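You operate a simulated robot arm through the tools that you are given. There is no shell and no other tool.

Carry out the task below with a simulated two-armed robot. There is one attempt and no reset: what you move stays moved.

JOB
Tighten the four disc bolts crosswise with the red driver.
Fine: hang the driver back in its holder; leave its collar at 4 Nm.

Only the result counts: the job must be done as asked and must still hold three seconds after the hand-in. Knocking over, shifting, dropping, spilling or breaking anything else fails it.

ROBOT AND FRAMES
Two 6-joint arms with fingered hands on one trunk that stands fixed in place. Base frame: the origin is at the foot of the trunk, x ahead of it, y to its left, z up. Lengths are in m, angles in degrees, forces in N, time in s.
The left shoulder is at [0.02, 0.157, 0.829], the right one opposite. With the tool pointing down near the work surface each hand reaches from about 0.1 to 0.8 m from the base axis, measured 20 degrees to its own side. Payload 4.1 kg a hand.
The tool frame of a hand sits at the grasp point between the pads (the TCP): z along the fingers, y along the line on which they close. The tips reach 0.033 m beyond it. Largest opening 0.112 m; the body of the gripper starts 0.039 m behind the TCP. The gripper is a hand of 4 fingers: y runs from the thumb to the fingers, the wrist lies at [-0.016, -0.118, -0.2] in the tool frame.
Orientation is that of the tool frame in the base frame, as a unit quaternion [w, x, y, z]. With the fingers straight down and the wrist toward the robot, the tool's x, y and z point along [0, 1, 0], [1, 0, 0] and [0, 0, -1] of the base frame.

CONTROLS
- The arms move only by the tool move_arm. It takes "left_motion", "right_motion" or both (then of equal length, played together; a hand with none holds still); each is a list of rows, each a list of 2 entries, a list of its own where there are three numbers: the shift along the tool's x, y, z in m, then the turn, a rotation vector about the tool's x, y, z in degrees. In form: [[[x, y, z], [rx, ry, rz]], ...]. A call has 1 to 20 rows; each row is the pose to reach, as a shift and turn from the pose commanded when the call began, along the tool's axes at that moment. A row lasts 0.2 s, in which the tool goes at most 0.05 m and 8.6 degrees; a call with a longer step from one row to the next is refused whole. A pose out of reach is approached as far as the arm can. The call stops where the force on the tool passes 40 N (or 10 N more than at its start, if that is more) or the arm is blocked; 0.2 s more then pass. In this call time passes only in rows, and 0.2 s behind the last. It gives the time, the measured TCP pose, the force on the tool (base axes), the opening and the grip force at its end, in the units of the frame above (readings bear some noise), with the torque about the TCP (base axes, N m) and any sound that the robot's microphone picked up.
- Cameras (640 x 400 px; columns grow to the right, rows downward): "scene" is now at [0.0577, -0.0312, 1.4706]; the picture's right is [-0.37, -0.93, 0.00], its down [-0.49, 0.20, -0.85] and it looks along [0.79, -0.32, -0.53] (base axes); focal length 328 px, centre (320, 200). "left" rides on the left gripper at [-0.066, -0.089, -0.13] in its tool frame; the picture's right is [-0.79, -0.29, 0.54], its down [0.55, -0.71, 0.44] and it looks along [0.26, 0.64, 0.72] (tool axes); focal length 247 px, centre (320, 200). "right" rides on the right gripper at [0.066, -0.089, -0.13] in its tool frame; the picture's right is [-0.79, 0.29, -0.54], its down [-0.55, -0.71, 0.44] and it looks along [-0.26, 0.64, 0.72] (tool axes); focal length 247 px, centre (320, 200). There is no depth. A picture from a camera that has moved, and an enlarged one, comes with that camera's place and axes in the base frame and with its lens. The place of the scene camera against the robot may be out by one fixed shift of up to 0.012 m in any direction.
- camera(camera): a new picture of that camera. No time passes.
- curl_fingers(index, middle, ring, thumb_bend, thumb_turn, hand): sets how far each is bent, from 0 (flat) to 1 (curled in); at 0.3 the hand is open as for a grip, at 0.7 the pads meet at the TCP. One left out holds its place. A second passes; each finger stops where it meets its share of the squeeze, and holds until it gets a number again. It is the only way to open and close the hand. It gives what a move gives, with no picture; readings hold the bend of each and the force on the fingers (four entries, about 0 where the hand has none), thumb and palm. thumb_turn goes from beside the hand (0) to across from the fingers (1), as for a grip.
- head_to(pan, tilt): turns the head with the scene camera to pan (to the left, within 86 degrees either way) and tilt (down, from -29 to 69), counted from straight ahead of the robot. It gives what a move gives.
- zoom(camera, box): a new picture of the part [left, top, right, bottom] of that camera's present view, enlarged. No time passes.
- hand_in(): hands the job in; it is judged then, once.

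Nothing tells you positions but the pictures and the camera data. Unless the task says otherwise, let go and move clear before handing in.

The tools are called after "Call:" by a JSON object that holds its "fn" and its "kwargs". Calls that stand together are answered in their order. move_arm: Moves the arms, as the interface text tells. Its arguments: {"type":"object","properties":{"left_motion":{"type":"array","items":{"type":"array"}},"right_motion":{"type":"array","items":{"type":"array"}}},"required":[]} The other tools are called the same way: curl_fingers (index, middle, ring, thumb_bend, thumb_turn, hand) moves the fingers one by one; head_to (pan, tilt) turns the head that bears the scene camera; camera (camera) takes a picture; zoom (camera, box) takes an enlarged picture of a part of a camera's view; hand_in () hands the job in.

At the start:

```text
clock: 0.0
left_position: [0.3207, 0.0072, 1.3008]
left_tcp_rot: [0.001, 0.823, 0.568, 0.0]
left_wrist_force: [-0.4, 0.4, -0.2]
left_ft_torque: [0.0, -0.03, -0.03]
left_width: 0.1115
left_finger_force: 0.1
left_shape: jaw
left_bend: [0.3, 0.3, 0.3, 0.3, 0.98]
left_finger forces: [0.1, 0.1, 0.0, 0.0, 0.0, 0.0]
right_position: [0.3062, -0.3509, 1.3001]
right_tcp_rot: [0.0, 0.823, 0.568, 0.0]
right_wrist_force: [-0.4, -0.4, 0.7]
right_ft_torque: [-0.02, 0.01, 0.02]
right_width: 0.1115
right_finger_force: 0.0
right_shape: jaw
right_bend: [0.3, 0.3, 0.3, 0.3, 0.98]
right_finger forces: [0.0, 0.0, 0.0, 0.1, 0.1, 0.0]
head pan, tilt: [-21.9, 32.0]
```

scene: 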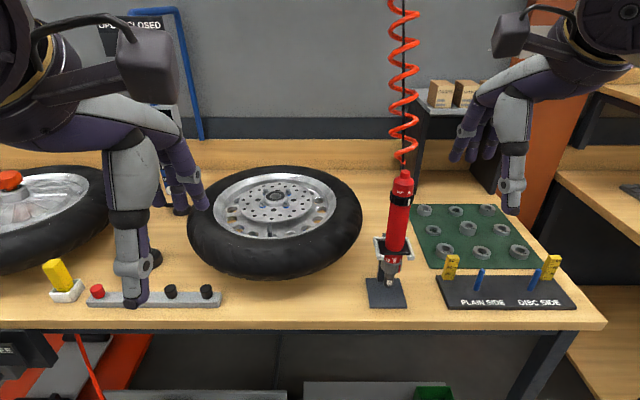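
right: 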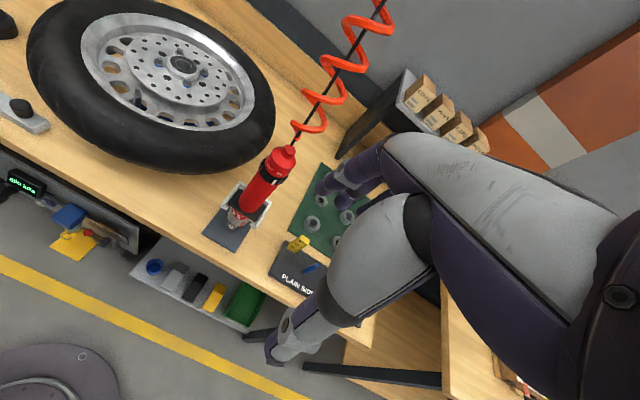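
left: 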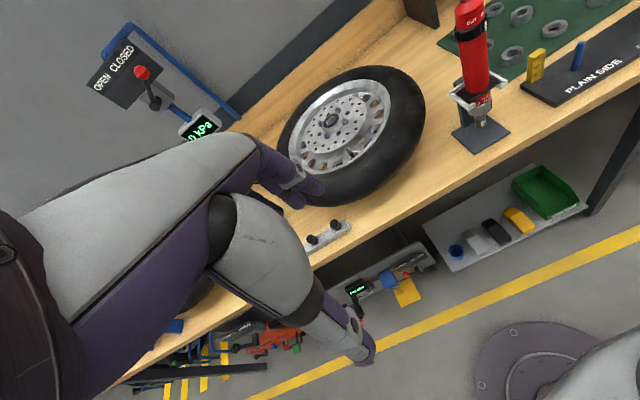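

I see a workbench with a wheel lying flat with a brake disc on it, and a red driver hanging on a coiled hose in a holder to its right. I'll zoom in on the driver and the disc to find the bolts and the collar setting.

Call:
{"fn": "zoom", "kwargs": {"camera": "scene", "box": [200, 150, 370, 256]}}

Call:
{"fn": "zoom", "kwargs": {"camera": "scene", "box": [340, 160, 470, 320]}}

Call:
{"fn": "zoom", "kwargs": {"camera": "right", "box": [190, 120, 350, 260]}}

Call:
{"fn": "zoom", "kwargs": {"camera": "left", "box": [420, 0, 580, 160]}}

Call:
{"fn": "zoom", "kwargs": {"camera": "left", "box": [260, 50, 440, 210]}}

Call:
{"fn": "zoom", "kwargs": {"camera": "right", "box": [70, 0, 270, 150]}}

```text
3.76 times, centred on (285, 203) of scene
camera zoom: at [0.0577, -0.0312, 1.4706], right [-0.37, -0.93, 0.0], down [-0.49, 0.2, -0.85], along [0.79, -0.32, -0.53], focal length 1234 px, centre (452, 189)
```

zoom: 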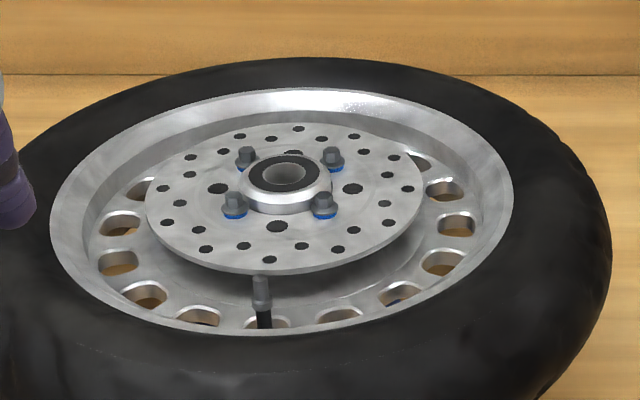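

```text
2.50 times, centred on (405, 240) of scene
camera zoom: at [0.0577, -0.0312, 1.4706], right [-0.37, -0.93, 0.0], down [-0.49, 0.2, -0.85], along [0.79, -0.32, -0.53], focal length 820 px, centre (108, 100)
```

zoom: 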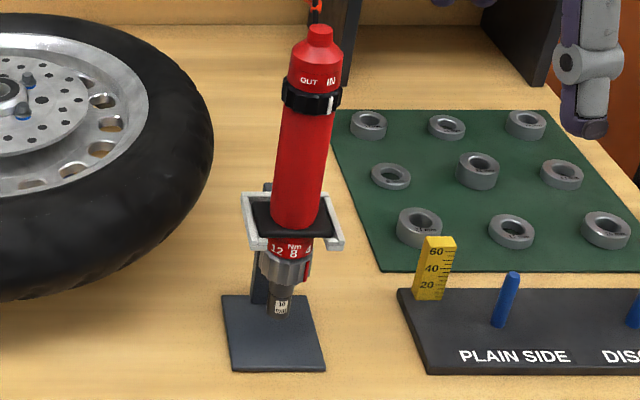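

```text
2.86 times, centred on (270, 190) of right
camera zoom: at [0.2451, -0.2572, 1.4315], right [-0.01, -0.84, 0.54], down [-0.86, -0.26, -0.44], along [0.51, -0.47, -0.72], focal length 706 px, centre (463, 229)
```

zoom: 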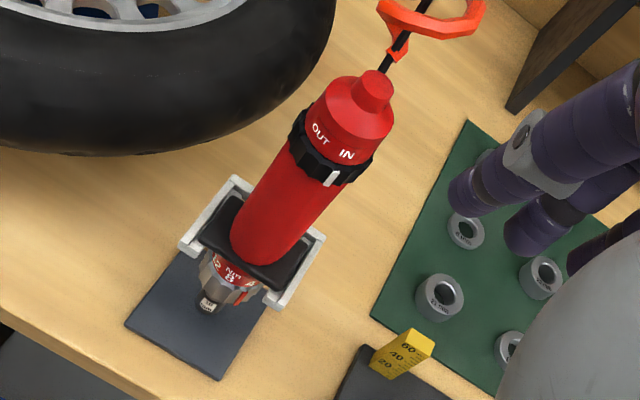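

```text
2.50 times, centred on (500, 80) of left
camera zoom: at [0.2133, -0.0223, 1.4312], right [-0.55, -0.64, -0.54], down [-0.47, 0.77, -0.44], along [0.69, 0.01, -0.72], focal length 617 px, centre (-130, 500)
```

zoom: 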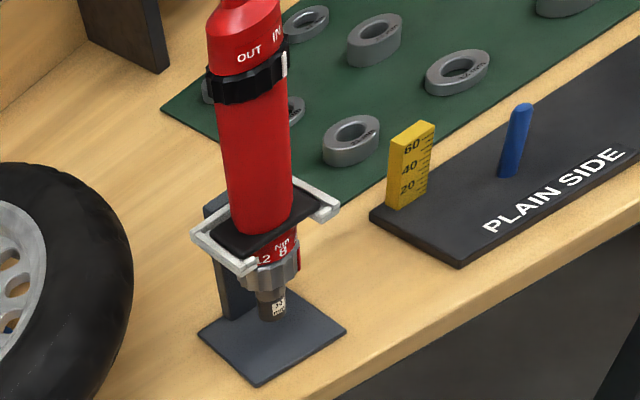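

```text
2.50 times, centred on (350, 130) of left
camera zoom: at [0.2133, -0.0223, 1.4312], right [-0.55, -0.64, -0.54], down [-0.47, 0.77, -0.44], along [0.69, 0.01, -0.72], focal length 617 px, centre (245, 375)
```

zoom: 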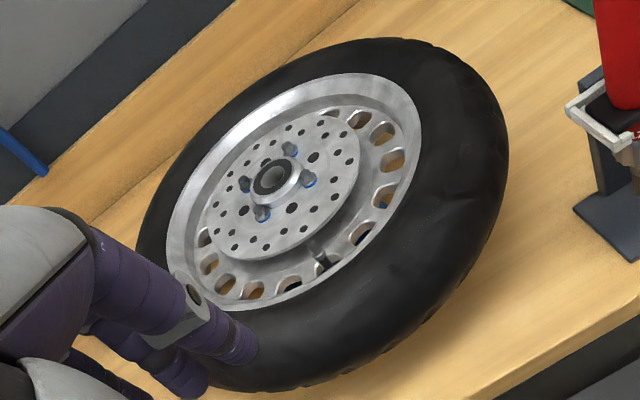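

```text
2.67 times, centred on (170, 75) of right
camera zoom: at [0.2451, -0.2572, 1.4315], right [-0.01, -0.84, 0.54], down [-0.86, -0.26, -0.44], along [0.51, -0.47, -0.72], focal length 659 px, centre (720, 533)
```

zoom: 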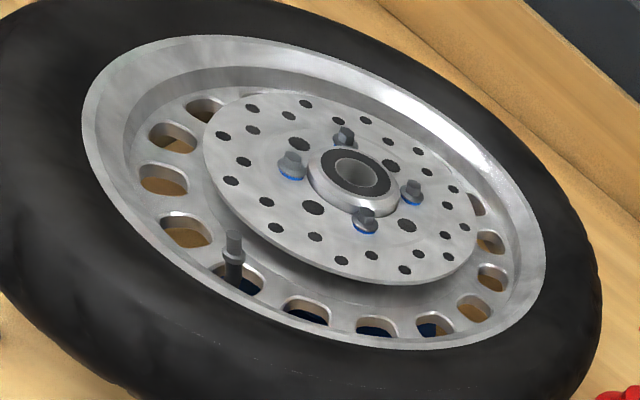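

The driver hangs at about (0.44, -0.34) over a table at z≈0.95, and the wheel hub is near (0.67, -0.18, 1.10). I'll zoom closer on the torque scale and ring, and look around for any instructions or labels.

Call:
{"fn": "zoom", "kwargs": {"camera": "scene", "box": [370, 235, 420, 290]}}

Call:
{"fn": "zoom", "kwargs": {"camera": "scene", "box": [380, 165, 425, 215]}}

Call:
{"fn": "zoom", "kwargs": {"camera": "left", "box": [470, 80, 520, 140]}}

Call:
{"fn": "zoom", "kwargs": {"camera": "right", "box": [0, 170, 240, 320]}}

Call:
{"fn": "zoom", "kwargs": {"camera": "scene", "box": [0, 240, 260, 400]}}

Call:
{"fn": "zoom", "kwargs": {"camera": "left", "box": [80, 20, 260, 160]}}

Call:
{"fn": "zoom", "kwargs": {"camera": "left", "box": [300, 160, 640, 380]}}

```text
7.27 times, centred on (395, 262) of scene
camera zoom: at [0.0577, -0.0312, 1.4706], right [-0.37, -0.93, 0.0], down [-0.49, 0.2, -0.85], along [0.79, -0.32, -0.53], focal length 2385 px, centre (-226, -254)
```

zoom: 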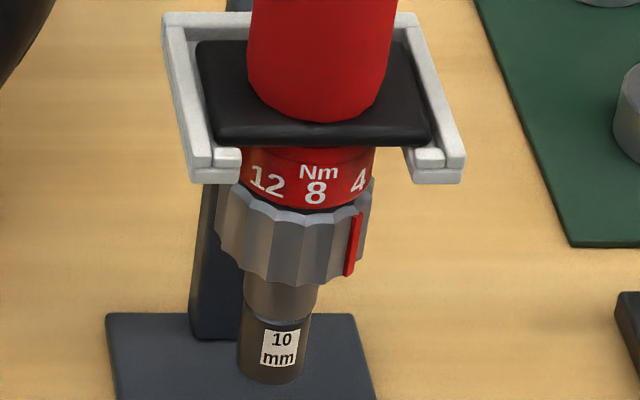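

```text
8.00 times, centred on (402, 190) of scene
camera zoom: at [0.0577, -0.0312, 1.4706], right [-0.37, -0.93, 0.0], down [-0.49, 0.2, -0.85], along [0.79, -0.32, -0.53], focal length 2623 px, centre (-340, 280)
```

zoom: 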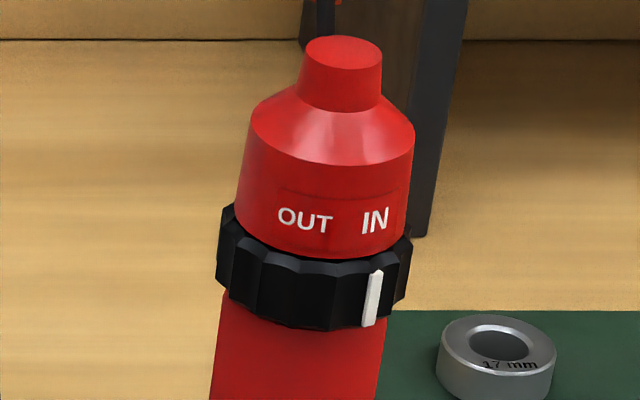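

```text
6.67 times, centred on (495, 110) of left
camera zoom: at [0.2133, -0.0223, 1.4312], right [-0.55, -0.64, -0.54], down [-0.47, 0.77, -0.44], along [0.69, 0.01, -0.72], focal length 1646 px, centre (-847, 800)
```

zoom: 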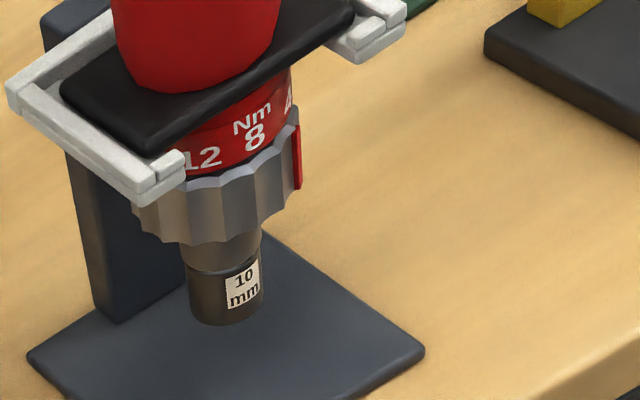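

```text
2.67 times, centred on (120, 245) of right
camera zoom: at [0.2451, -0.2572, 1.4315], right [-0.01, -0.84, 0.54], down [-0.86, -0.26, -0.44], along [0.51, -0.47, -0.72], focal length 659 px, centre (853, 80)
```

zoom: 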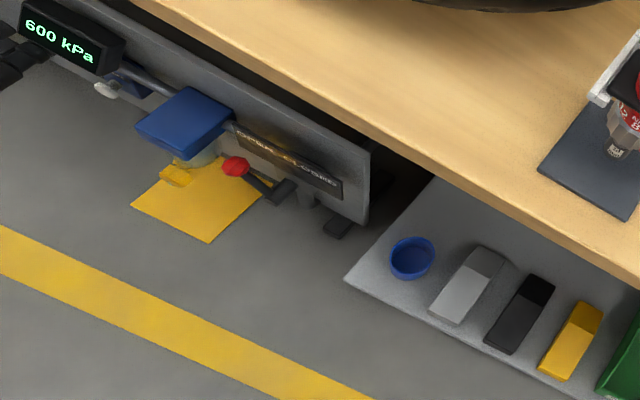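

```text
2.46 times, centred on (130, 320) of scene
camera zoom: at [0.0577, -0.0312, 1.4706], right [-0.37, -0.93, 0.0], down [-0.49, 0.2, -0.85], along [0.79, -0.32, -0.53], focal length 807 px, centre (788, -95)
```

zoom: 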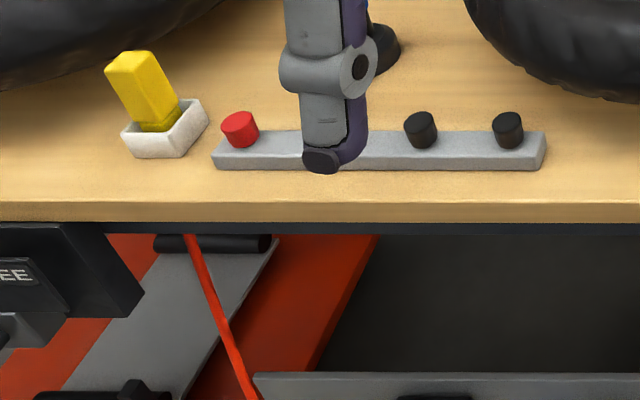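

```text
2.86 times, centred on (170, 90) of left
camera zoom: at [0.2133, -0.0223, 1.4312], right [-0.55, -0.64, -0.54], down [-0.47, 0.77, -0.44], along [0.69, 0.01, -0.72], focal length 706 px, centre (749, 514)
```

zoom: 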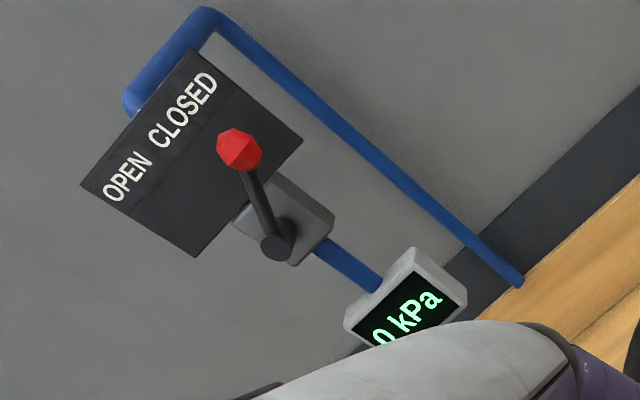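

```text
1.82 times, centred on (470, 270) of left
camera zoom: at [0.2133, -0.0223, 1.4312], right [-0.55, -0.64, -0.54], down [-0.47, 0.77, -0.44], along [0.69, 0.01, -0.72], focal length 449 px, centre (47, 73)
```

zoom: 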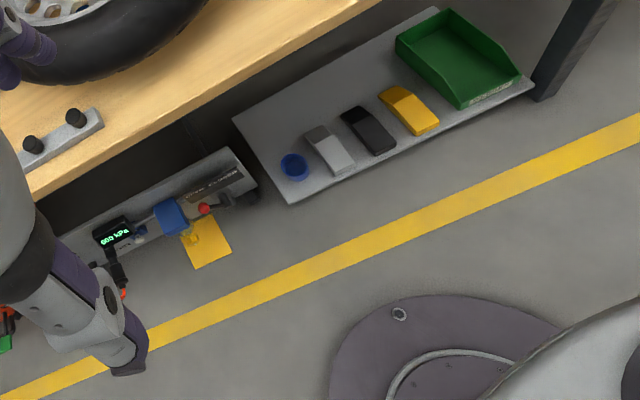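

The driver carries a "10 mm" socket, a torque scale 12/8/4 Nm with a red index on the lower collar near 4, and an IN/OUT ring set near IN. There is an air valve with gauge on the wall and another under the bench, so I'll turn the head to inspect.

Call:
{"fn": "head_to", "kwargs": {"pan": 20, "tilt": 20}}

Call:
{"fn": "camera", "kwargs": {"camera": "scene"}}

Call:
{"fn": "zoom", "kwargs": {"camera": "scene", "box": [200, 0, 600, 250]}}

Call:
{"fn": "head_to", "kwargs": {"pan": 20, "tilt": 55}}

Call:
{"fn": "camera", "kwargs": {"camera": "scene"}}

Call:
{"fn": "head_to", "kwargs": {"pan": -25, "tilt": 0}}

Call:
{"fn": "camera", "kwargs": {"camera": "scene"}}

Call:
{"fn": "head_to", "kwargs": {"pan": -60, "tilt": 25}}

Call:
{"fn": "camera", "kwargs": {"camera": "scene"}}

Call:
{"fn": "head_to", "kwargs": {"pan": 60, "tilt": 25}}

Call:
{"fn": "camera", "kwargs": {"camera": "scene"}}

```text
clock: 1.1
left_position: [0.3208, 0.008, 1.3005]
left_tcp_rot: [0.0, 0.823, 0.568, 0.0]
left_wrist_force: [0.1, -0.9, 0.0]
left_ft_torque: [0.0, 0.01, 0.0]
left_width: 0.1116
left_finger_force: 0.0
left_shape: jaw
left_bend: [0.3, 0.3, 0.3, 0.3, 0.98]
left_finger forces: [0.0, 0.0, 0.0, 0.1, 0.0, 0.0]
right_position: [0.3058, -0.3492, 1.3011]
right_tcp_rot: [0.0, 0.823, 0.568, 0.0]
right_wrist_force: [-0.2, -1.7, 0.2]
right_ft_torque: [0.02, 0.01, -0.04]
right_width: 0.1114
right_finger_force: 0.0
right_shape: jaw
right_bend: [0.3, 0.3, 0.3, 0.3, 0.98]
right_finger forces: [0.0, 0.0, 0.0, 0.0, 0.0, 0.0]
head pan, tilt: [20.0, 20.0]
```

```text
taken
```

scene: 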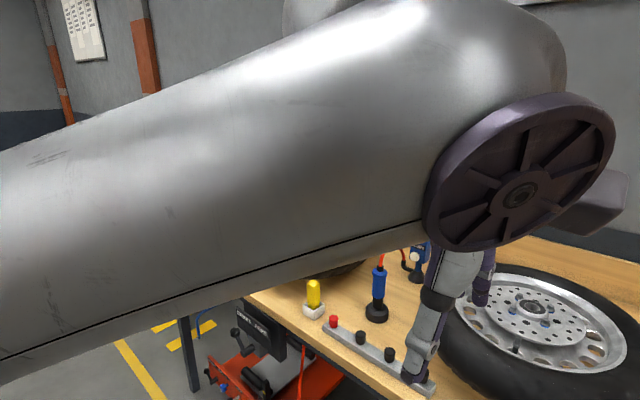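

```text
1.60 times, centred on (400, 125) of scene
camera zoom: at [0.0621, 0.0339, 1.4898], right [0.34, -0.94, 0.0], down [-0.32, -0.12, -0.94], along [0.88, 0.32, -0.34], focal length 525 px, centre (192, 320)
```

zoom: 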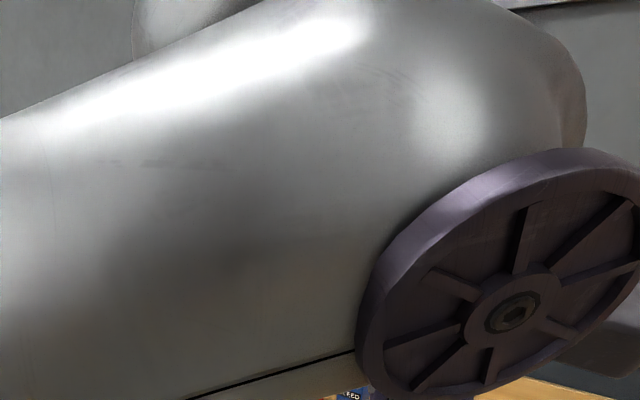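

```text
clock: 2.1
left_position: [0.3216, 0.0079, 1.3012]
left_tcp_rot: [-0.001, 0.822, 0.569, 0.0]
left_wrist_force: [-0.9, 0.4, -0.3]
left_ft_torque: [-0.01, 0.0, 0.01]
left_width: 0.1117
left_finger_force: 0.0
left_shape: jaw
left_bend: [0.3, 0.3, 0.3, 0.3, 0.98]
left_finger forces: [0.1, 0.0, 0.1, 0.0, 0.0, 0.1]
right_position: [0.3056, -0.3485, 1.301]
right_tcp_rot: [0.0, 0.823, 0.568, 0.0]
right_wrist_force: [-0.8, -0.3, 0.1]
right_ft_torque: [0.03, -0.01, 0.01]
right_width: 0.1117
right_finger_force: 0.3
right_shape: jaw
right_bend: [0.3, 0.3, 0.3, 0.3, 0.98]
right_finger forces: [0.0, 0.0, 0.1, 0.0, 0.0, 0.0]
head pan, tilt: [20.0, 55.0]
```

```text
taken
```

scene: 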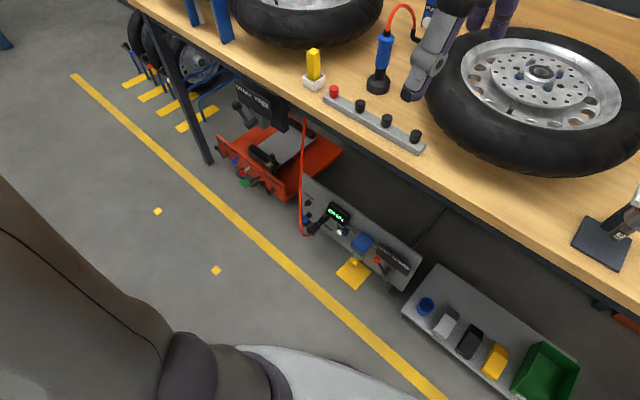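

```text
clock: 3.3
left_position: [0.3206, 0.0072, 1.3005]
left_tcp_rot: [0.0, 0.823, 0.568, -0.001]
left_wrist_force: [-0.3, -0.9, -0.8]
left_ft_torque: [-0.02, -0.01, -0.04]
left_width: 0.1116
left_finger_force: 0.0
left_shape: jaw
left_bend: [0.3, 0.3, 0.3, 0.3, 0.98]
left_finger forces: [0.0, 0.0, 0.0, 0.1, 0.1, 0.0]
right_position: [0.3062, -0.3487, 1.3012]
right_tcp_rot: [0.0, 0.824, 0.567, 0.0]
right_wrist_force: [-0.1, 0.2, -0.1]
right_ft_torque: [-0.01, 0.02, 0.02]
right_width: 0.1115
right_finger_force: 0.0
right_shape: jaw
right_bend: [0.3, 0.3, 0.3, 0.3, 0.98]
right_finger forces: [0.0, 0.0, 0.0, 0.0, 0.0, 0.0]
head pan, tilt: [-25.0, 0.0]
```

```text
taken
```

scene: 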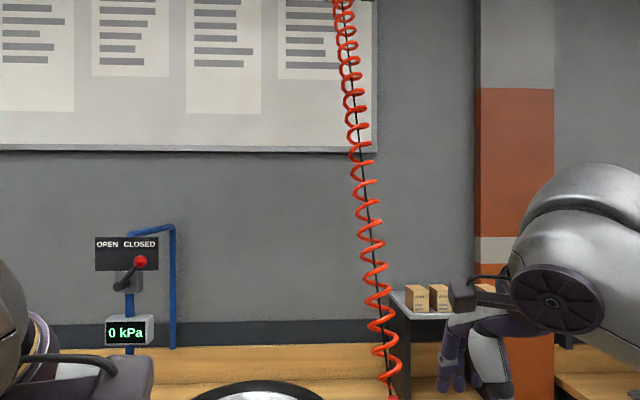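

```text
clock: 4.3
left_position: [0.3215, 0.0072, 1.3006]
left_tcp_rot: [0.0, 0.823, 0.568, 0.0]
left_wrist_force: [-0.6, -0.1, 0.3]
left_ft_torque: [-0.03, -0.03, 0.01]
left_width: 0.1113
left_finger_force: 0.1
left_shape: jaw
left_bend: [0.3, 0.3, 0.3, 0.3, 0.98]
left_finger forces: [0.0, 0.1, 0.1, 0.0, 0.0, 0.0]
right_position: [0.3058, -0.348, 1.301]
right_tcp_rot: [0.0, 0.823, 0.568, 0.0]
right_wrist_force: [-0.4, 0.2, -0.7]
right_ft_torque: [-0.01, -0.01, -0.02]
right_width: 0.1115
right_finger_force: 0.0
right_shape: jaw
right_bend: [0.3, 0.3, 0.3, 0.3, 0.98]
right_finger forces: [0.0, 0.0, 0.1, 0.0, 0.0, 0.1]
head pan, tilt: [-60.0, 25.0]
```

```text
taken
```

scene: 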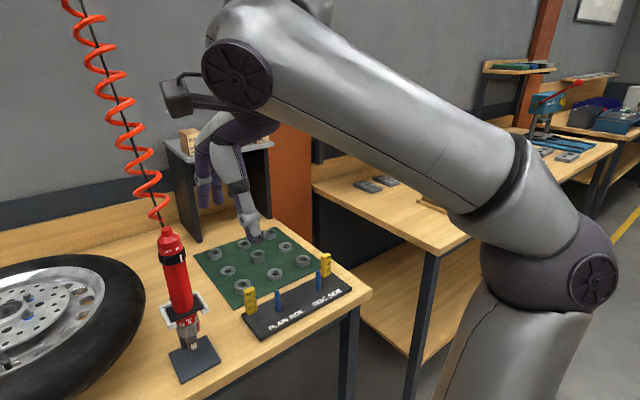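

```text
clock: 6.3
left_position: [0.321, 0.0075, 1.2995]
left_tcp_rot: [0.0, 0.823, 0.568, -0.001]
left_wrist_force: [0.6, -0.1, 0.5]
left_ft_torque: [0.01, -0.01, 0.01]
left_width: 0.1114
left_finger_force: 0.0
left_shape: jaw
left_bend: [0.3, 0.3, 0.3, 0.3, 0.98]
left_finger forces: [0.0, 0.0, 0.0, 0.0, 0.1, 0.1]
right_position: [0.3061, -0.3483, 1.3005]
right_tcp_rot: [0.0, 0.823, 0.568, 0.0]
right_wrist_force: [0.1, -0.3, -1.1]
right_ft_torque: [0.02, -0.04, -0.01]
right_width: 0.1117
right_finger_force: 0.1
right_shape: jaw
right_bend: [0.3, 0.3, 0.3, 0.3, 0.98]
right_finger forces: [0.1, 0.0, 0.0, 0.0, 0.0, 0.0]
head pan, tilt: [60.0, 25.0]
```

```text
taken
```

scene: 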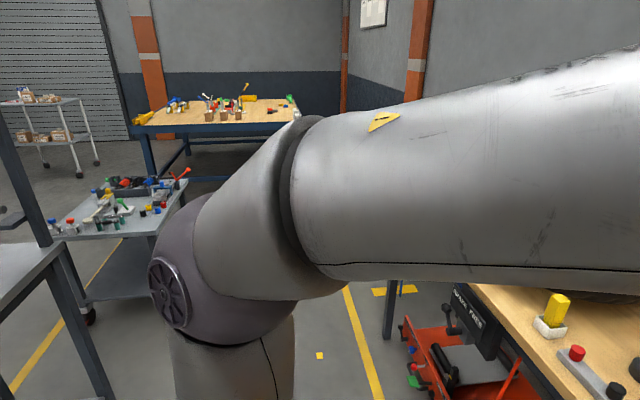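

The wall gauge reads 0 kPa with its lever at CLOSED, and a second panel under the bench reads 600 kPa. I'll read these labels closely.

Call:
{"fn": "head_to", "kwargs": {"pan": 0, "tilt": 10}}

Call:
{"fn": "camera", "kwargs": {"camera": "scene"}}

Call:
{"fn": "head_to", "kwargs": {"pan": -25, "tilt": 10}}

Call:
{"fn": "zoom", "kwargs": {"camera": "scene", "box": [60, 150, 260, 320]}}

Call:
{"fn": "head_to", "kwargs": {"pan": 10, "tilt": 60}}

Call:
{"fn": "camera", "kwargs": {"camera": "scene"}}

Call:
{"fn": "zoom", "kwargs": {"camera": "scene", "box": [150, 50, 450, 250]}}

Call:
{"fn": "head_to", "kwargs": {"pan": -40, "tilt": -20}}

Call:
{"fn": "camera", "kwargs": {"camera": "scene"}}

```text
clock: 7.7
left_position: [0.3202, 0.0072, 1.3009]
left_tcp_rot: [0.0, 0.823, 0.568, 0.0]
left_wrist_force: [-0.5, -0.4, 0.5]
left_ft_torque: [0.0, -0.02, 0.0]
left_width: 0.1115
left_finger_force: 0.1
left_shape: jaw
left_bend: [0.3, 0.3, 0.3, 0.3, 0.98]
left_finger forces: [0.0, 0.0, 0.0, 0.0, 0.1, 0.0]
right_position: [0.3061, -0.3496, 1.3008]
right_tcp_rot: [0.0, 0.823, 0.568, 0.0]
right_wrist_force: [-0.7, -1.0, -0.1]
right_ft_torque: [0.02, -0.02, -0.01]
right_width: 0.1116
right_finger_force: 0.0
right_shape: jaw
right_bend: [0.3, 0.3, 0.3, 0.3, 0.98]
right_finger forces: [0.0, 0.0, 0.1, 0.0, 0.1, 0.1]
head pan, tilt: [0.0, 10.0]
```

```text
taken
```

scene: 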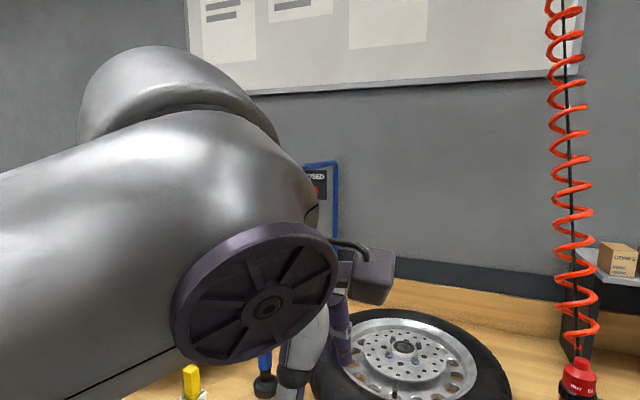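

```text
clock: 8.5
left_position: [0.3203, 0.0074, 1.3006]
left_tcp_rot: [0.0, 0.823, 0.568, 0.0]
left_wrist_force: [-0.4, -1.1, -0.4]
left_ft_torque: [0.02, 0.04, -0.02]
left_width: 0.1117
left_finger_force: 0.1
left_shape: jaw
left_bend: [0.3, 0.3, 0.3, 0.3, 0.98]
left_finger forces: [0.0, 0.0, 0.0, 0.0, 0.0, 0.0]
right_position: [0.3059, -0.3483, 1.3016]
right_tcp_rot: [0.0, 0.822, 0.569, 0.0]
right_wrist_force: [0.3, 0.5, 0.0]
right_ft_torque: [0.0, 0.0, 0.0]
right_width: 0.1117
right_finger_force: 0.0
right_shape: jaw
right_bend: [0.3, 0.3, 0.3, 0.3, 0.98]
right_finger forces: [0.0, 0.0, 0.0, 0.0, 0.0, 0.0]
head pan, tilt: [-25.0, 10.0]
```

```text
2.35 times, centred on (160, 235) of scene
camera zoom: at [0.0589, -0.0371, 1.5061], right [-0.42, -0.91, 0.0], down [-0.16, 0.07, -0.98], along [0.89, -0.42, -0.17], focal length 772 px, centre (696, 118)
```

zoom: 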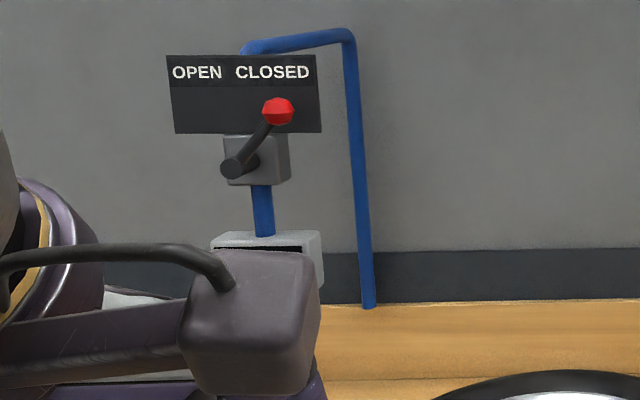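

```text
clock: 9.7
left_position: [0.321, 0.007, 1.3]
left_tcp_rot: [0.0, 0.823, 0.568, 0.0]
left_wrist_force: [0.4, 0.7, 0.0]
left_ft_torque: [-0.02, 0.0, -0.02]
left_width: 0.1116
left_finger_force: 0.2
left_shape: jaw
left_bend: [0.3, 0.3, 0.3, 0.3, 0.98]
left_finger forces: [0.0, 0.0, 0.0, 0.0, 0.0, 0.0]
right_position: [0.3062, -0.3482, 1.3002]
right_tcp_rot: [0.0, 0.823, 0.568, 0.0]
right_wrist_force: [0.5, -0.2, 0.0]
right_ft_torque: [0.0, 0.01, 0.03]
right_width: 0.1118
right_finger_force: 0.1
right_shape: jaw
right_bend: [0.3, 0.3, 0.3, 0.3, 0.98]
right_finger forces: [0.0, 0.0, 0.1, 0.0, 0.0, 0.0]
head pan, tilt: [10.0, 60.0]
```

```text
taken
```

scene: 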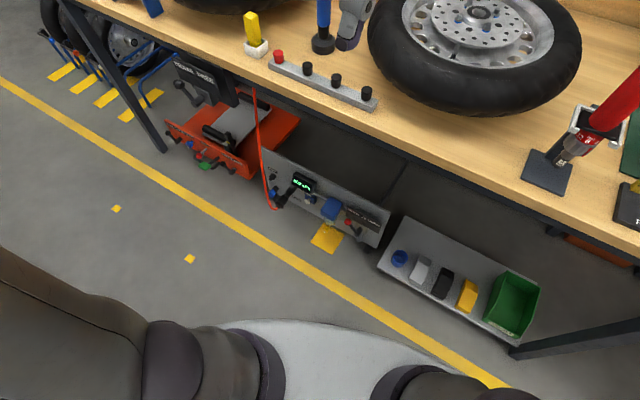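

```text
2.00 times, centred on (300, 150) of scene
camera zoom: at [0.0403, 0.0136, 1.4318], right [0.17, -0.98, 0.0], down [-0.85, -0.15, -0.5], along [0.49, 0.09, -0.87], focal length 656 px, centre (360, 300)
```

zoom: 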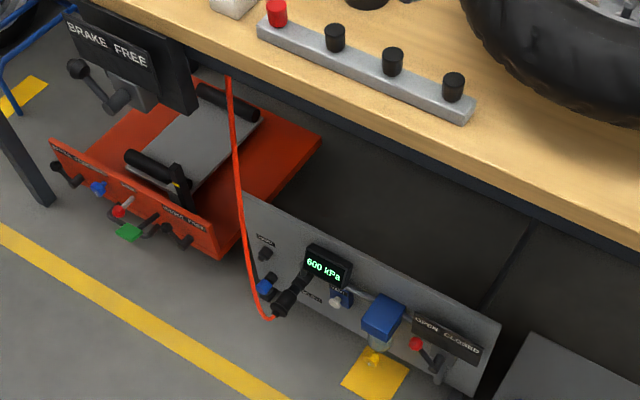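

```text
clock: 11.2
left_position: [0.3199, 0.0075, 1.3006]
left_tcp_rot: [0.0, 0.823, 0.569, 0.0]
left_wrist_force: [-0.2, 0.0, 0.2]
left_ft_torque: [-0.01, 0.03, 0.01]
left_width: 0.1117
left_finger_force: 0.1
left_shape: jaw
left_bend: [0.3, 0.3, 0.3, 0.3, 0.98]
left_finger forces: [0.0, 0.0, 0.1, 0.0, 0.0, 0.0]
right_position: [0.3073, -0.3488, 1.3014]
right_tcp_rot: [0.0, 0.823, 0.568, 0.0]
right_wrist_force: [0.9, -0.3, -0.2]
right_ft_torque: [0.02, -0.02, -0.02]
right_width: 0.1118
right_finger_force: 0.0
right_shape: jaw
right_bend: [0.3, 0.3, 0.3, 0.3, 0.98]
right_finger forces: [0.1, 0.0, 0.0, 0.0, 0.0, 0.0]
head pan, tilt: [-40.0, -20.0]
```

```text
taken
```

scene: 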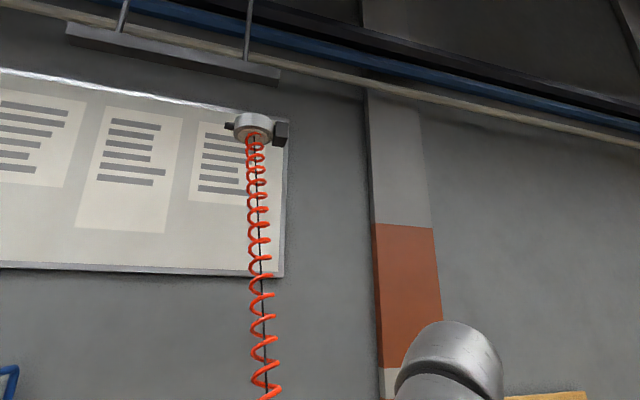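

The wall valve is closed and reads 0 kPa, and I take the collar's red index to be at 4 and the ring at IN already. I'll first move the left hand out of the way to the left, then turn the right hand so its fingers point ahead with the thumb side up.

Call:
{"fn": "move_arm", "kwargs": {"left_motion": [[[0.04, -0.015, 0], [0, 0, 0]], [[0.08, -0.03, 0], [0, 0, 0]], [[0.12, -0.045, 0], [0, 0, 0]], [[0.16, -0.06, 0], [0, 0, 0]], [[0.2, -0.076, 0], [0, 0, 0]], [[0.24, -0.091, 0], [0, 0, 0]], [[0.28, -0.106, 0], [0, 0, 0]]]}}

Call:
{"fn": "head_to", "kwargs": {"pan": -35, "tilt": 35}}

Call:
{"fn": "camera", "kwargs": {"camera": "scene"}}

```text
clock: 12.8
left_position: [0.321, 0.3062, 1.3006]
left_tcp_rot: [0.0, 0.823, 0.568, 0.0]
left_wrist_force: [0.8, -0.2, -0.1]
left_ft_torque: [0.02, 0.04, 0.01]
left_width: 0.1119
left_finger_force: 0.1
left_shape: jaw
left_bend: [0.3, 0.3, 0.3, 0.3, 0.98]
left_finger forces: [0.0, 0.1, 0.0, 0.1, 0.0, 0.0]
right_position: [0.3062, -0.3482, 1.3008]
right_tcp_rot: [0.0, 0.823, 0.568, 0.001]
right_wrist_force: [-0.5, -0.3, -0.2]
right_ft_torque: [-0.02, -0.02, -0.02]
right_width: 0.1116
right_finger_force: 0.0
right_shape: jaw
right_bend: [0.3, 0.3, 0.3, 0.3, 0.98]
right_finger forces: [0.1, 0.0, 0.1, 0.1, 0.0, 0.0]
head pan, tilt: [-40.0, -20.0]
```

```text
clock: 14.1
left_position: [0.3203, 0.3056, 1.3011]
left_tcp_rot: [0.0, 0.823, 0.568, -0.001]
left_wrist_force: [0.1, -0.5, -0.1]
left_ft_torque: [-0.02, 0.03, -0.03]
left_width: 0.112
left_finger_force: 0.1
left_shape: jaw
left_bend: [0.3, 0.3, 0.3, 0.3, 0.98]
left_finger forces: [0.0, 0.0, 0.0, 0.0, 0.1, 0.1]
right_position: [0.305, -0.3484, 1.3015]
right_tcp_rot: [-0.001, 0.823, 0.567, 0.0]
right_wrist_force: [0.1, -0.3, -1.3]
right_ft_torque: [0.01, 0.0, 0.0]
right_width: 0.1115
right_finger_force: 0.1
right_shape: jaw
right_bend: [0.3, 0.3, 0.3, 0.3, 0.98]
right_finger forces: [0.0, 0.1, 0.0, 0.1, 0.1, 0.0]
head pan, tilt: [-35.0, 35.0]
```

```text
taken
```

scene: 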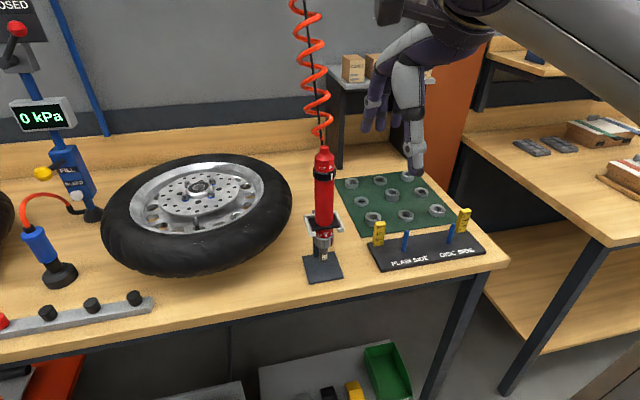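

The wall valve feeds the tyre-fill unit (FILL/BLEED with the blue chuck), so it isn't for the driver. Next I rotate the right hand to point its fingers forward with the thumb side up.

Call:
{"fn": "move_arm", "kwargs": {"right_motion": [[[0, 0, 0], [-4.6, 4.6, 4.6]], [[0, 0, 0], [-9.2, 9.2, 9.2]], [[0, 0, 0], [-13.9, 13.9, 13.9]], [[0, 0, 0], [-18.5, 18.5, 18.5]], [[0, 0, 0], [-23.1, 23.1, 23.1]], [[0, 0, 0], [-27.7, 27.7, 27.7]], [[0, 0, 0], [-32.3, 32.3, 32.3]], [[0, 0, 0], [-36.9, 36.9, 36.9]]]}}

Call:
{"fn": "camera", "kwargs": {"camera": "scene"}}

```text
clock: 15.9
left_position: [0.3193, 0.3055, 1.3014]
left_tcp_rot: [0.0, 0.823, 0.568, 0.001]
left_wrist_force: [0.8, 0.3, 0.5]
left_ft_torque: [-0.01, 0.02, 0.0]
left_width: 0.1118
left_finger_force: 0.0
left_shape: jaw
left_bend: [0.3, 0.3, 0.3, 0.3, 0.98]
left_finger forces: [0.0, 0.1, 0.0, 0.1, 0.0, 0.0]
right_position: [0.3062, -0.3479, 1.301]
right_tcp_rot: [0.078, 0.871, 0.23, 0.427]
right_wrist_force: [0.1, 0.3, 1.4]
right_ft_torque: [0.01, 0.06, 0.01]
right_width: 0.1117
right_finger_force: 0.1
right_shape: jaw
right_bend: [0.3, 0.3, 0.3, 0.3, 0.98]
right_finger forces: [0.0, 0.0, 0.0, 0.1, 0.0, 0.0]
head pan, tilt: [-35.0, 35.0]
```

```text
taken
```

scene: 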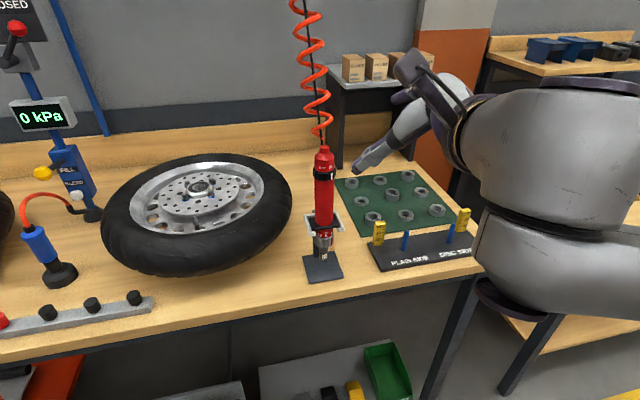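

The rotation goes as planned. I'll finish the remaining 56 degrees.

Call:
{"fn": "move_arm", "kwargs": {"right_motion": [[[0, 0, 0], [-4.6, 4.6, 4.6]], [[0, 0, 0], [-9.2, 9.2, 9.2]], [[0, 0, 0], [-13.9, 13.9, 13.9]], [[0, 0, 0], [-18.5, 18.5, 18.5]], [[0, 0, 0], [-23.1, 23.1, 23.1]], [[0, 0, 0], [-27.7, 27.7, 27.7]], [[0, 0, 0], [-32.35, 32.35, 32.35]]]}}

Call:
{"fn": "camera", "kwargs": {"camera": "scene"}}

Call:
{"fn": "camera", "kwargs": {"camera": "right"}}

```text
clock: 17.5
left_position: [0.322, 0.3068, 1.3012]
left_tcp_rot: [0.0, 0.823, 0.568, -0.001]
left_wrist_force: [-0.1, -0.2, 0.0]
left_ft_torque: [-0.09, 0.07, -0.02]
left_width: 0.1118
left_finger_force: 0.0
left_shape: jaw
left_bend: [0.3, 0.3, 0.3, 0.3, 0.98]
left_finger forces: [0.0, 0.0, 0.1, 0.1, 0.0, 0.0]
right_position: [0.2246, -0.4182, 1.3874]
right_tcp_rot: [0.128, 0.702, -0.122, 0.69]
right_wrist_force: [0.5, 1.5, -0.4]
right_ft_torque: [0.02, 0.05, -0.08]
right_width: 0.1119
right_finger_force: 0.1
right_shape: jaw
right_bend: [0.3, 0.3, 0.3, 0.3, 0.98]
right_finger forces: [0.0, 0.1, 0.0, 0.0, 0.0, 0.1]
right hand out of reach, approached as far as the arm can: row 5, 6, 7
head pan, tilt: [-35.0, 35.0]
```

```text
taken
```

scene: 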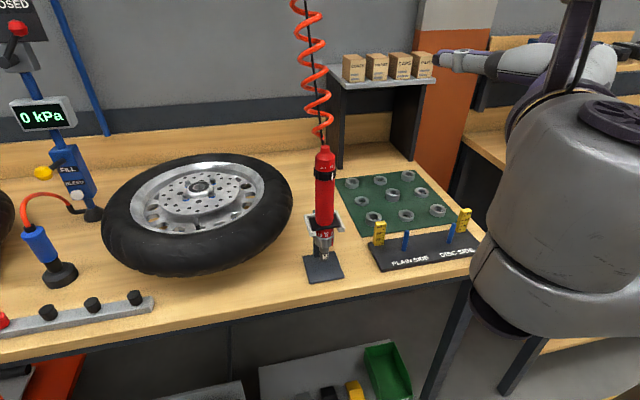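

```text
taken
camera right: at [0.1339, -0.2896, 1.4543], right [-0.62, -0.09, -0.78], down [0.65, 0.51, -0.57], along [0.45, -0.85, -0.26], focal length 247 px, centre (320, 200)
```

right: 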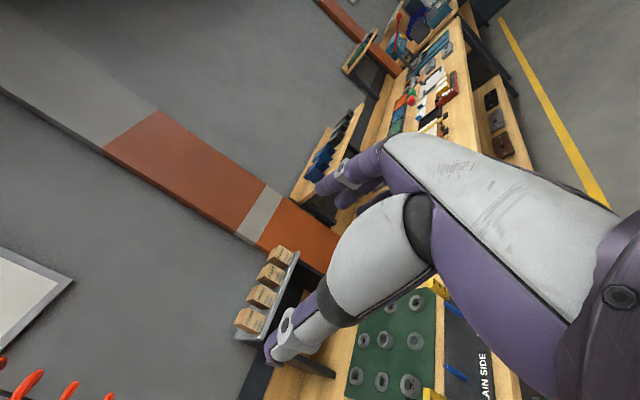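

The last rows were out of reach as the hand was too near the trunk: the orientation is right, but the position slipped. I'll check what pose the controller holds as commanded with a null move.

Call:
{"fn": "move_arm", "kwargs": {"right_motion": [[[0, 0, 0.01], [0, 0, 0]]]}}

```text
clock: 17.9
left_position: [0.3207, 0.3077, 1.3011]
left_tcp_rot: [-0.001, 0.823, 0.568, -0.001]
left_wrist_force: [0.0, -0.2, -0.4]
left_ft_torque: [-0.01, 0.01, -0.02]
left_width: 0.1117
left_finger_force: 0.0
left_shape: jaw
left_bend: [0.3, 0.3, 0.3, 0.3, 0.98]
left_finger forces: [0.1, 0.1, 0.0, 0.0, 0.1, 0.0]
right_position: [0.2282, -0.4237, 1.3945]
right_tcp_rot: [0.128, 0.698, -0.125, 0.694]
right_wrist_force: [-0.6, -0.7, -0.6]
right_ft_torque: [0.0, 0.02, 0.01]
right_width: 0.112
right_finger_force: 0.0
right_shape: jaw
right_bend: [0.3, 0.3, 0.3, 0.3, 0.98]
right_finger forces: [0.1, 0.1, 0.0, 0.0, 0.0, 0.1]
right hand out of reach, approached as far as the arm can: row 1
head pan, tilt: [-35.0, 35.0]
```

The hand is still limited. I'll shift it left and slightly ahead in small steps to get back inside the reachable region, keeping clear of the driver and hose.

Call:
{"fn": "move_arm", "kwargs": {"right_motion": [[[0, -0.04, 0.005], [0, 0, 0]], [[0, -0.08, 0.01], [0, 0, 0]], [[0, -0.12, 0.015], [0, 0, 0]], [[0, -0.14, 0.02], [0, 0, 0]]]}}

Call:
{"fn": "camera", "kwargs": {"camera": "scene"}}

```text
clock: 18.9
left_position: [0.3198, 0.3059, 1.3012]
left_tcp_rot: [0.0, 0.823, 0.568, 0.0]
left_wrist_force: [-0.9, -0.9, 1.0]
left_ft_torque: [0.05, -0.02, 0.01]
left_width: 0.1115
left_finger_force: 0.1
left_shape: jaw
left_bend: [0.3, 0.3, 0.3, 0.3, 0.98]
left_finger forces: [0.1, 0.1, 0.0, 0.1, 0.0, 0.0]
right_position: [0.2874, -0.3332, 1.4595]
right_tcp_rot: [0.127, 0.699, -0.125, 0.693]
right_wrist_force: [-0.8, -1.0, 0.4]
right_ft_torque: [0.0, 0.0, 0.09]
right_width: 0.1118
right_finger_force: 0.1
right_shape: jaw
right_bend: [0.3, 0.3, 0.3, 0.3, 0.98]
right_finger forces: [0.1, 0.1, 0.1, 0.0, 0.1, 0.1]
right hand out of reach, approached as far as the arm can: row 1, 2, 3, 4
head pan, tilt: [-35.0, 35.0]
```

```text
taken
```

scene: 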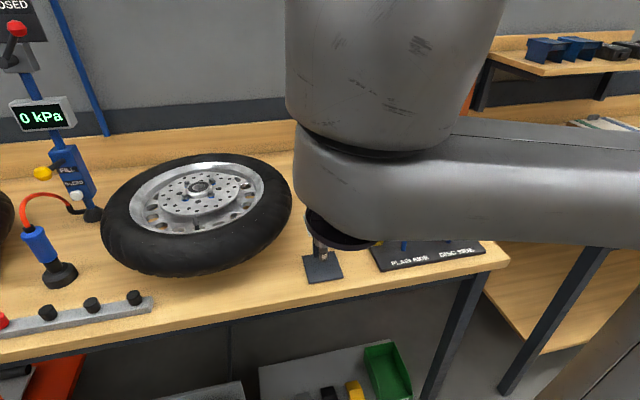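

The elbow folded into an awkward shape in this direction, because the hand's own axis ends up pointing to the right. I'll backtrack the way I came and then use a different heading (approach from the right, pointing left-ahead).

Call:
{"fn": "move_arm", "kwargs": {"right_motion": [[[0, 0.035, -0.005], [0, 0, 0]], [[0, 0.07, -0.01], [0, 0, 0]], [[0, 0.105, -0.015], [0, 0, 0]], [[0, 0.14, -0.03], [0, 0, 0]]]}}

Call:
{"fn": "camera", "kwargs": {"camera": "scene"}}

```text
clock: 19.9
left_position: [0.321, 0.3066, 1.3019]
left_tcp_rot: [0.0, 0.823, 0.568, 0.0]
left_wrist_force: [0.6, 0.4, -0.7]
left_ft_torque: [-0.02, 0.01, -0.03]
left_width: 0.1118
left_finger_force: 0.0
left_shape: jaw
left_bend: [0.3, 0.3, 0.3, 0.3, 0.98]
left_finger forces: [0.0, 0.1, 0.0, 0.0, 0.1, 0.0]
right_position: [0.2091, -0.4525, 1.4606]
right_tcp_rot: [0.127, 0.696, -0.127, 0.695]
right_wrist_force: [-0.1, 0.8, -0.3]
right_ft_torque: [0.0, 0.02, -0.04]
right_width: 0.1119
right_finger_force: 0.0
right_shape: jaw
right_bend: [0.3, 0.3, 0.3, 0.3, 0.98]
right_finger forces: [0.0, 0.1, 0.0, 0.1, 0.0, 0.0]
head pan, tilt: [-35.0, 35.0]
```

```text
taken
```

scene: 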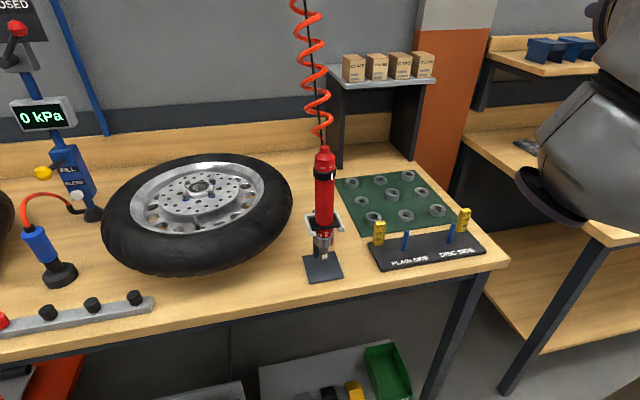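

The controller takes the reached pose as the new start, and this pose is within reach. Now I turn the hand's heading to the left about the vertical, roughly about the wrist.

Call:
{"fn": "move_arm", "kwargs": {"right_motion": [[[0, -0.033, 0.003], [8.4, 0, 0]], [[0, -0.066, 0.006], [16.8, 0, 0]], [[0, -0.099, 0.009], [25.2, 0, 0]], [[0, -0.132, 0.012], [33.6, 0, 0]], [[0, -0.165, 0.015], [42, 0, 0]], [[0, -0.199, 0.0175], [50, 0, 0]]]}}

Call:
{"fn": "camera", "kwargs": {"camera": "scene"}}

```text
clock: 21.3
left_position: [0.3209, 0.3065, 1.3008]
left_tcp_rot: [0.0, 0.823, 0.568, 0.0]
left_wrist_force: [-0.4, 0.3, 0.4]
left_ft_torque: [0.02, 0.02, 0.0]
left_width: 0.1116
left_finger_force: 0.1
left_shape: jaw
left_bend: [0.3, 0.3, 0.3, 0.3, 0.98]
left_finger forces: [0.1, 0.0, 0.0, 0.1, 0.0, 0.1]
right_position: [0.2964, -0.2731, 1.4603]
right_tcp_rot: [-0.18, 0.684, 0.179, 0.683]
right_wrist_force: [-0.5, -0.8, -0.2]
right_ft_torque: [0.0, 0.0, 0.0]
right_width: 0.1119
right_finger_force: 0.1
right_shape: jaw
right_bend: [0.3, 0.3, 0.3, 0.3, 0.98]
right_finger forces: [0.0, 0.1, 0.0, 0.1, 0.1, 0.0]
head pan, tilt: [-35.0, 35.0]
```

```text
taken
```

scene: 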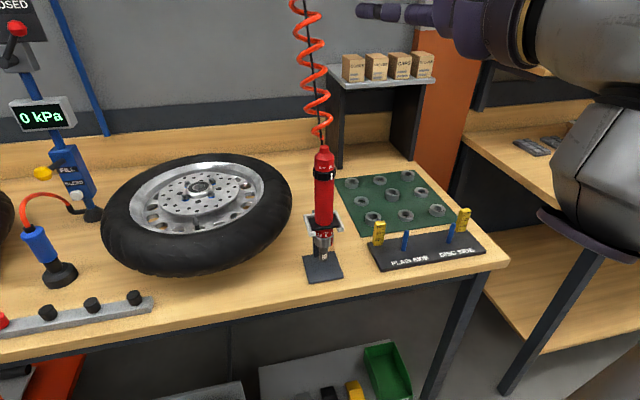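

This heading is reachable with the elbow out to the right. I'll descend toward a pre-grasp pose behind-right of the driver.

Call:
{"fn": "move_arm", "kwargs": {"right_motion": [[[-0.032, 0.026, -0.005], [0, 0, 0]], [[-0.064, 0.053, -0.01], [0, 0, 0]], [[-0.096, 0.079, -0.015], [0, 0, 0]], [[-0.128, 0.106, -0.02], [0, 0, 0]], [[-0.16, 0.132, -0.024], [0, 0, 0]]]}}

Call:
{"fn": "camera", "kwargs": {"camera": "scene"}}

Call:
{"fn": "camera", "kwargs": {"camera": "right"}}

```text
clock: 22.7
left_position: [0.3206, 0.3062, 1.3018]
left_tcp_rot: [0.0, 0.823, 0.568, 0.0]
left_wrist_force: [-1.3, -0.4, 0.5]
left_ft_torque: [-0.01, -0.02, 0.02]
left_width: 0.1116
left_finger_force: 0.0
left_shape: jaw
left_bend: [0.3, 0.3, 0.3, 0.3, 0.98]
left_finger forces: [0.0, 0.0, 0.0, 0.0, 0.1, 0.1]
right_position: [0.339, -0.4111, 1.3578]
right_tcp_rot: [-0.127, 0.701, 0.233, 0.662]
right_wrist_force: [-0.2, 0.1, -0.6]
right_ft_torque: [0.01, -0.01, 0.02]
right_width: 0.1119
right_finger_force: 0.0
right_shape: jaw
right_bend: [0.3, 0.3, 0.3, 0.3, 0.98]
right_finger forces: [0.1, 0.0, 0.0, 0.0, 0.0, 0.1]
right hand out of reach, approached as far as the arm can: row 3, 4
head pan, tilt: [-35.0, 35.0]
stopped in row 5 (right hand): the arm was blocked; the commanded pose is now the measured one
```

```text
taken
```

scene: 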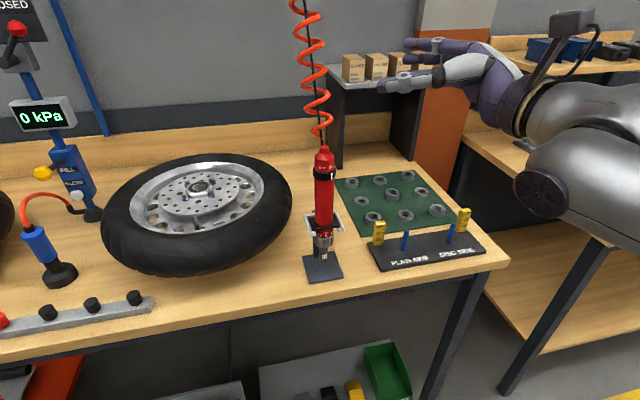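

```text
taken
camera right: at [0.183, -0.3895, 1.4239], right [-0.34, -0.63, -0.7], down [0.02, 0.73, -0.68], along [0.94, -0.24, -0.24], focal length 247 px, centre (320, 200)
```

right: 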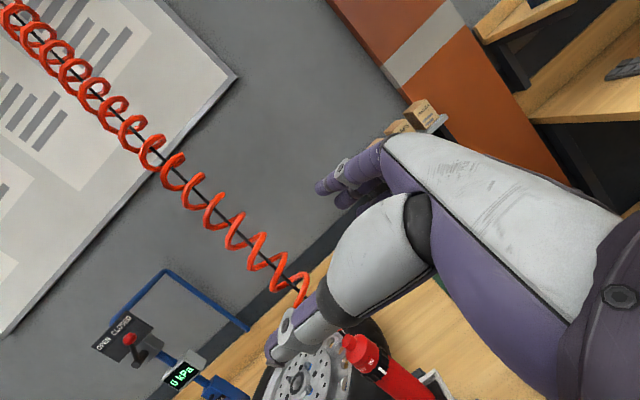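

The arm is too folded here; the hand needs to point left with the wrist farther out to the right (approach the driver from the right side, thumb near, fingers on the far side). I'll yaw the hand further left while levelling it.

Call:
{"fn": "move_arm", "kwargs": {"right_motion": [[[0.01, 0.005, 0.0], [7.2, 1.2, 0.7]], [[0.01, 0.01, 0.002], [14.4, 2.3, 1.3]], [[0.005, 0.015, 0.004], [21.6, 3.5, 2.0]], [[0, 0.02, 0.006], [28.8, 4.7, 2.7]], [[-0.005, 0.025, 0.009], [36, 5.9, 3.4]], [[-0.012, 0.032, 0.012], [43.2, 7.0, 4.0]], [[-0.022, 0.038, 0.0145], [50.3, 8.2, 4.7]]]}}

Call:
{"fn": "camera", "kwargs": {"camera": "scene"}}

Call:
{"fn": "camera", "kwargs": {"camera": "right"}}

```text
clock: 24.3
left_position: [0.3219, 0.3073, 1.3016]
left_tcp_rot: [0.0, 0.823, 0.568, 0.0]
left_wrist_force: [0.8, 0.0, -0.1]
left_ft_torque: [0.01, 0.0, 0.01]
left_width: 0.1115
left_finger_force: 0.0
left_shape: jaw
left_bend: [0.3, 0.3, 0.3, 0.3, 0.98]
left_finger forces: [0.0, 0.1, 0.0, 0.1, 0.0, 0.0]
right_position: [0.3399, -0.411, 1.3565]
right_tcp_rot: [-0.128, 0.701, 0.235, 0.661]
right_wrist_force: [-0.3, -0.1, -0.9]
right_ft_torque: [0.0, 0.01, 0.03]
right_width: 0.112
right_finger_force: 0.1
right_shape: jaw
right_bend: [0.3, 0.3, 0.3, 0.3, 0.98]
right_finger forces: [0.0, 0.0, 0.1, 0.1, 0.0, 0.0]
right hand out of reach, approached as far as the arm can: row 1, 2, 3, 4, 5, 6, 7
head pan, tilt: [-35.0, 35.0]
```

```text
taken
```

scene: 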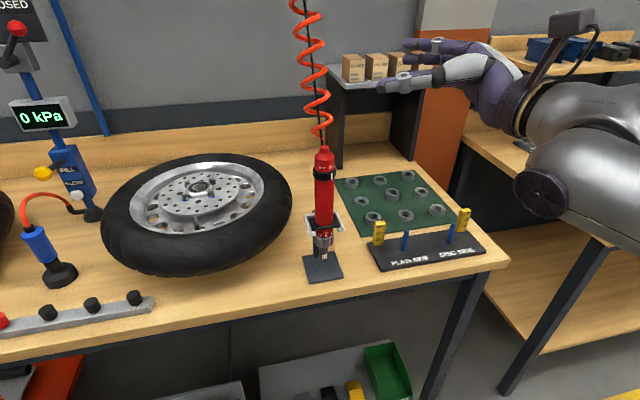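

```text
taken
camera right: at [0.1833, -0.3894, 1.4237], right [-0.34, -0.63, -0.7], down [0.02, 0.73, -0.68], along [0.94, -0.24, -0.24], focal length 247 px, centre (320, 200)
```

right: 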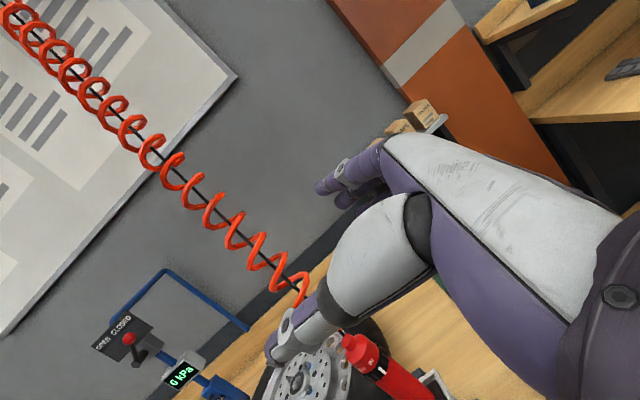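

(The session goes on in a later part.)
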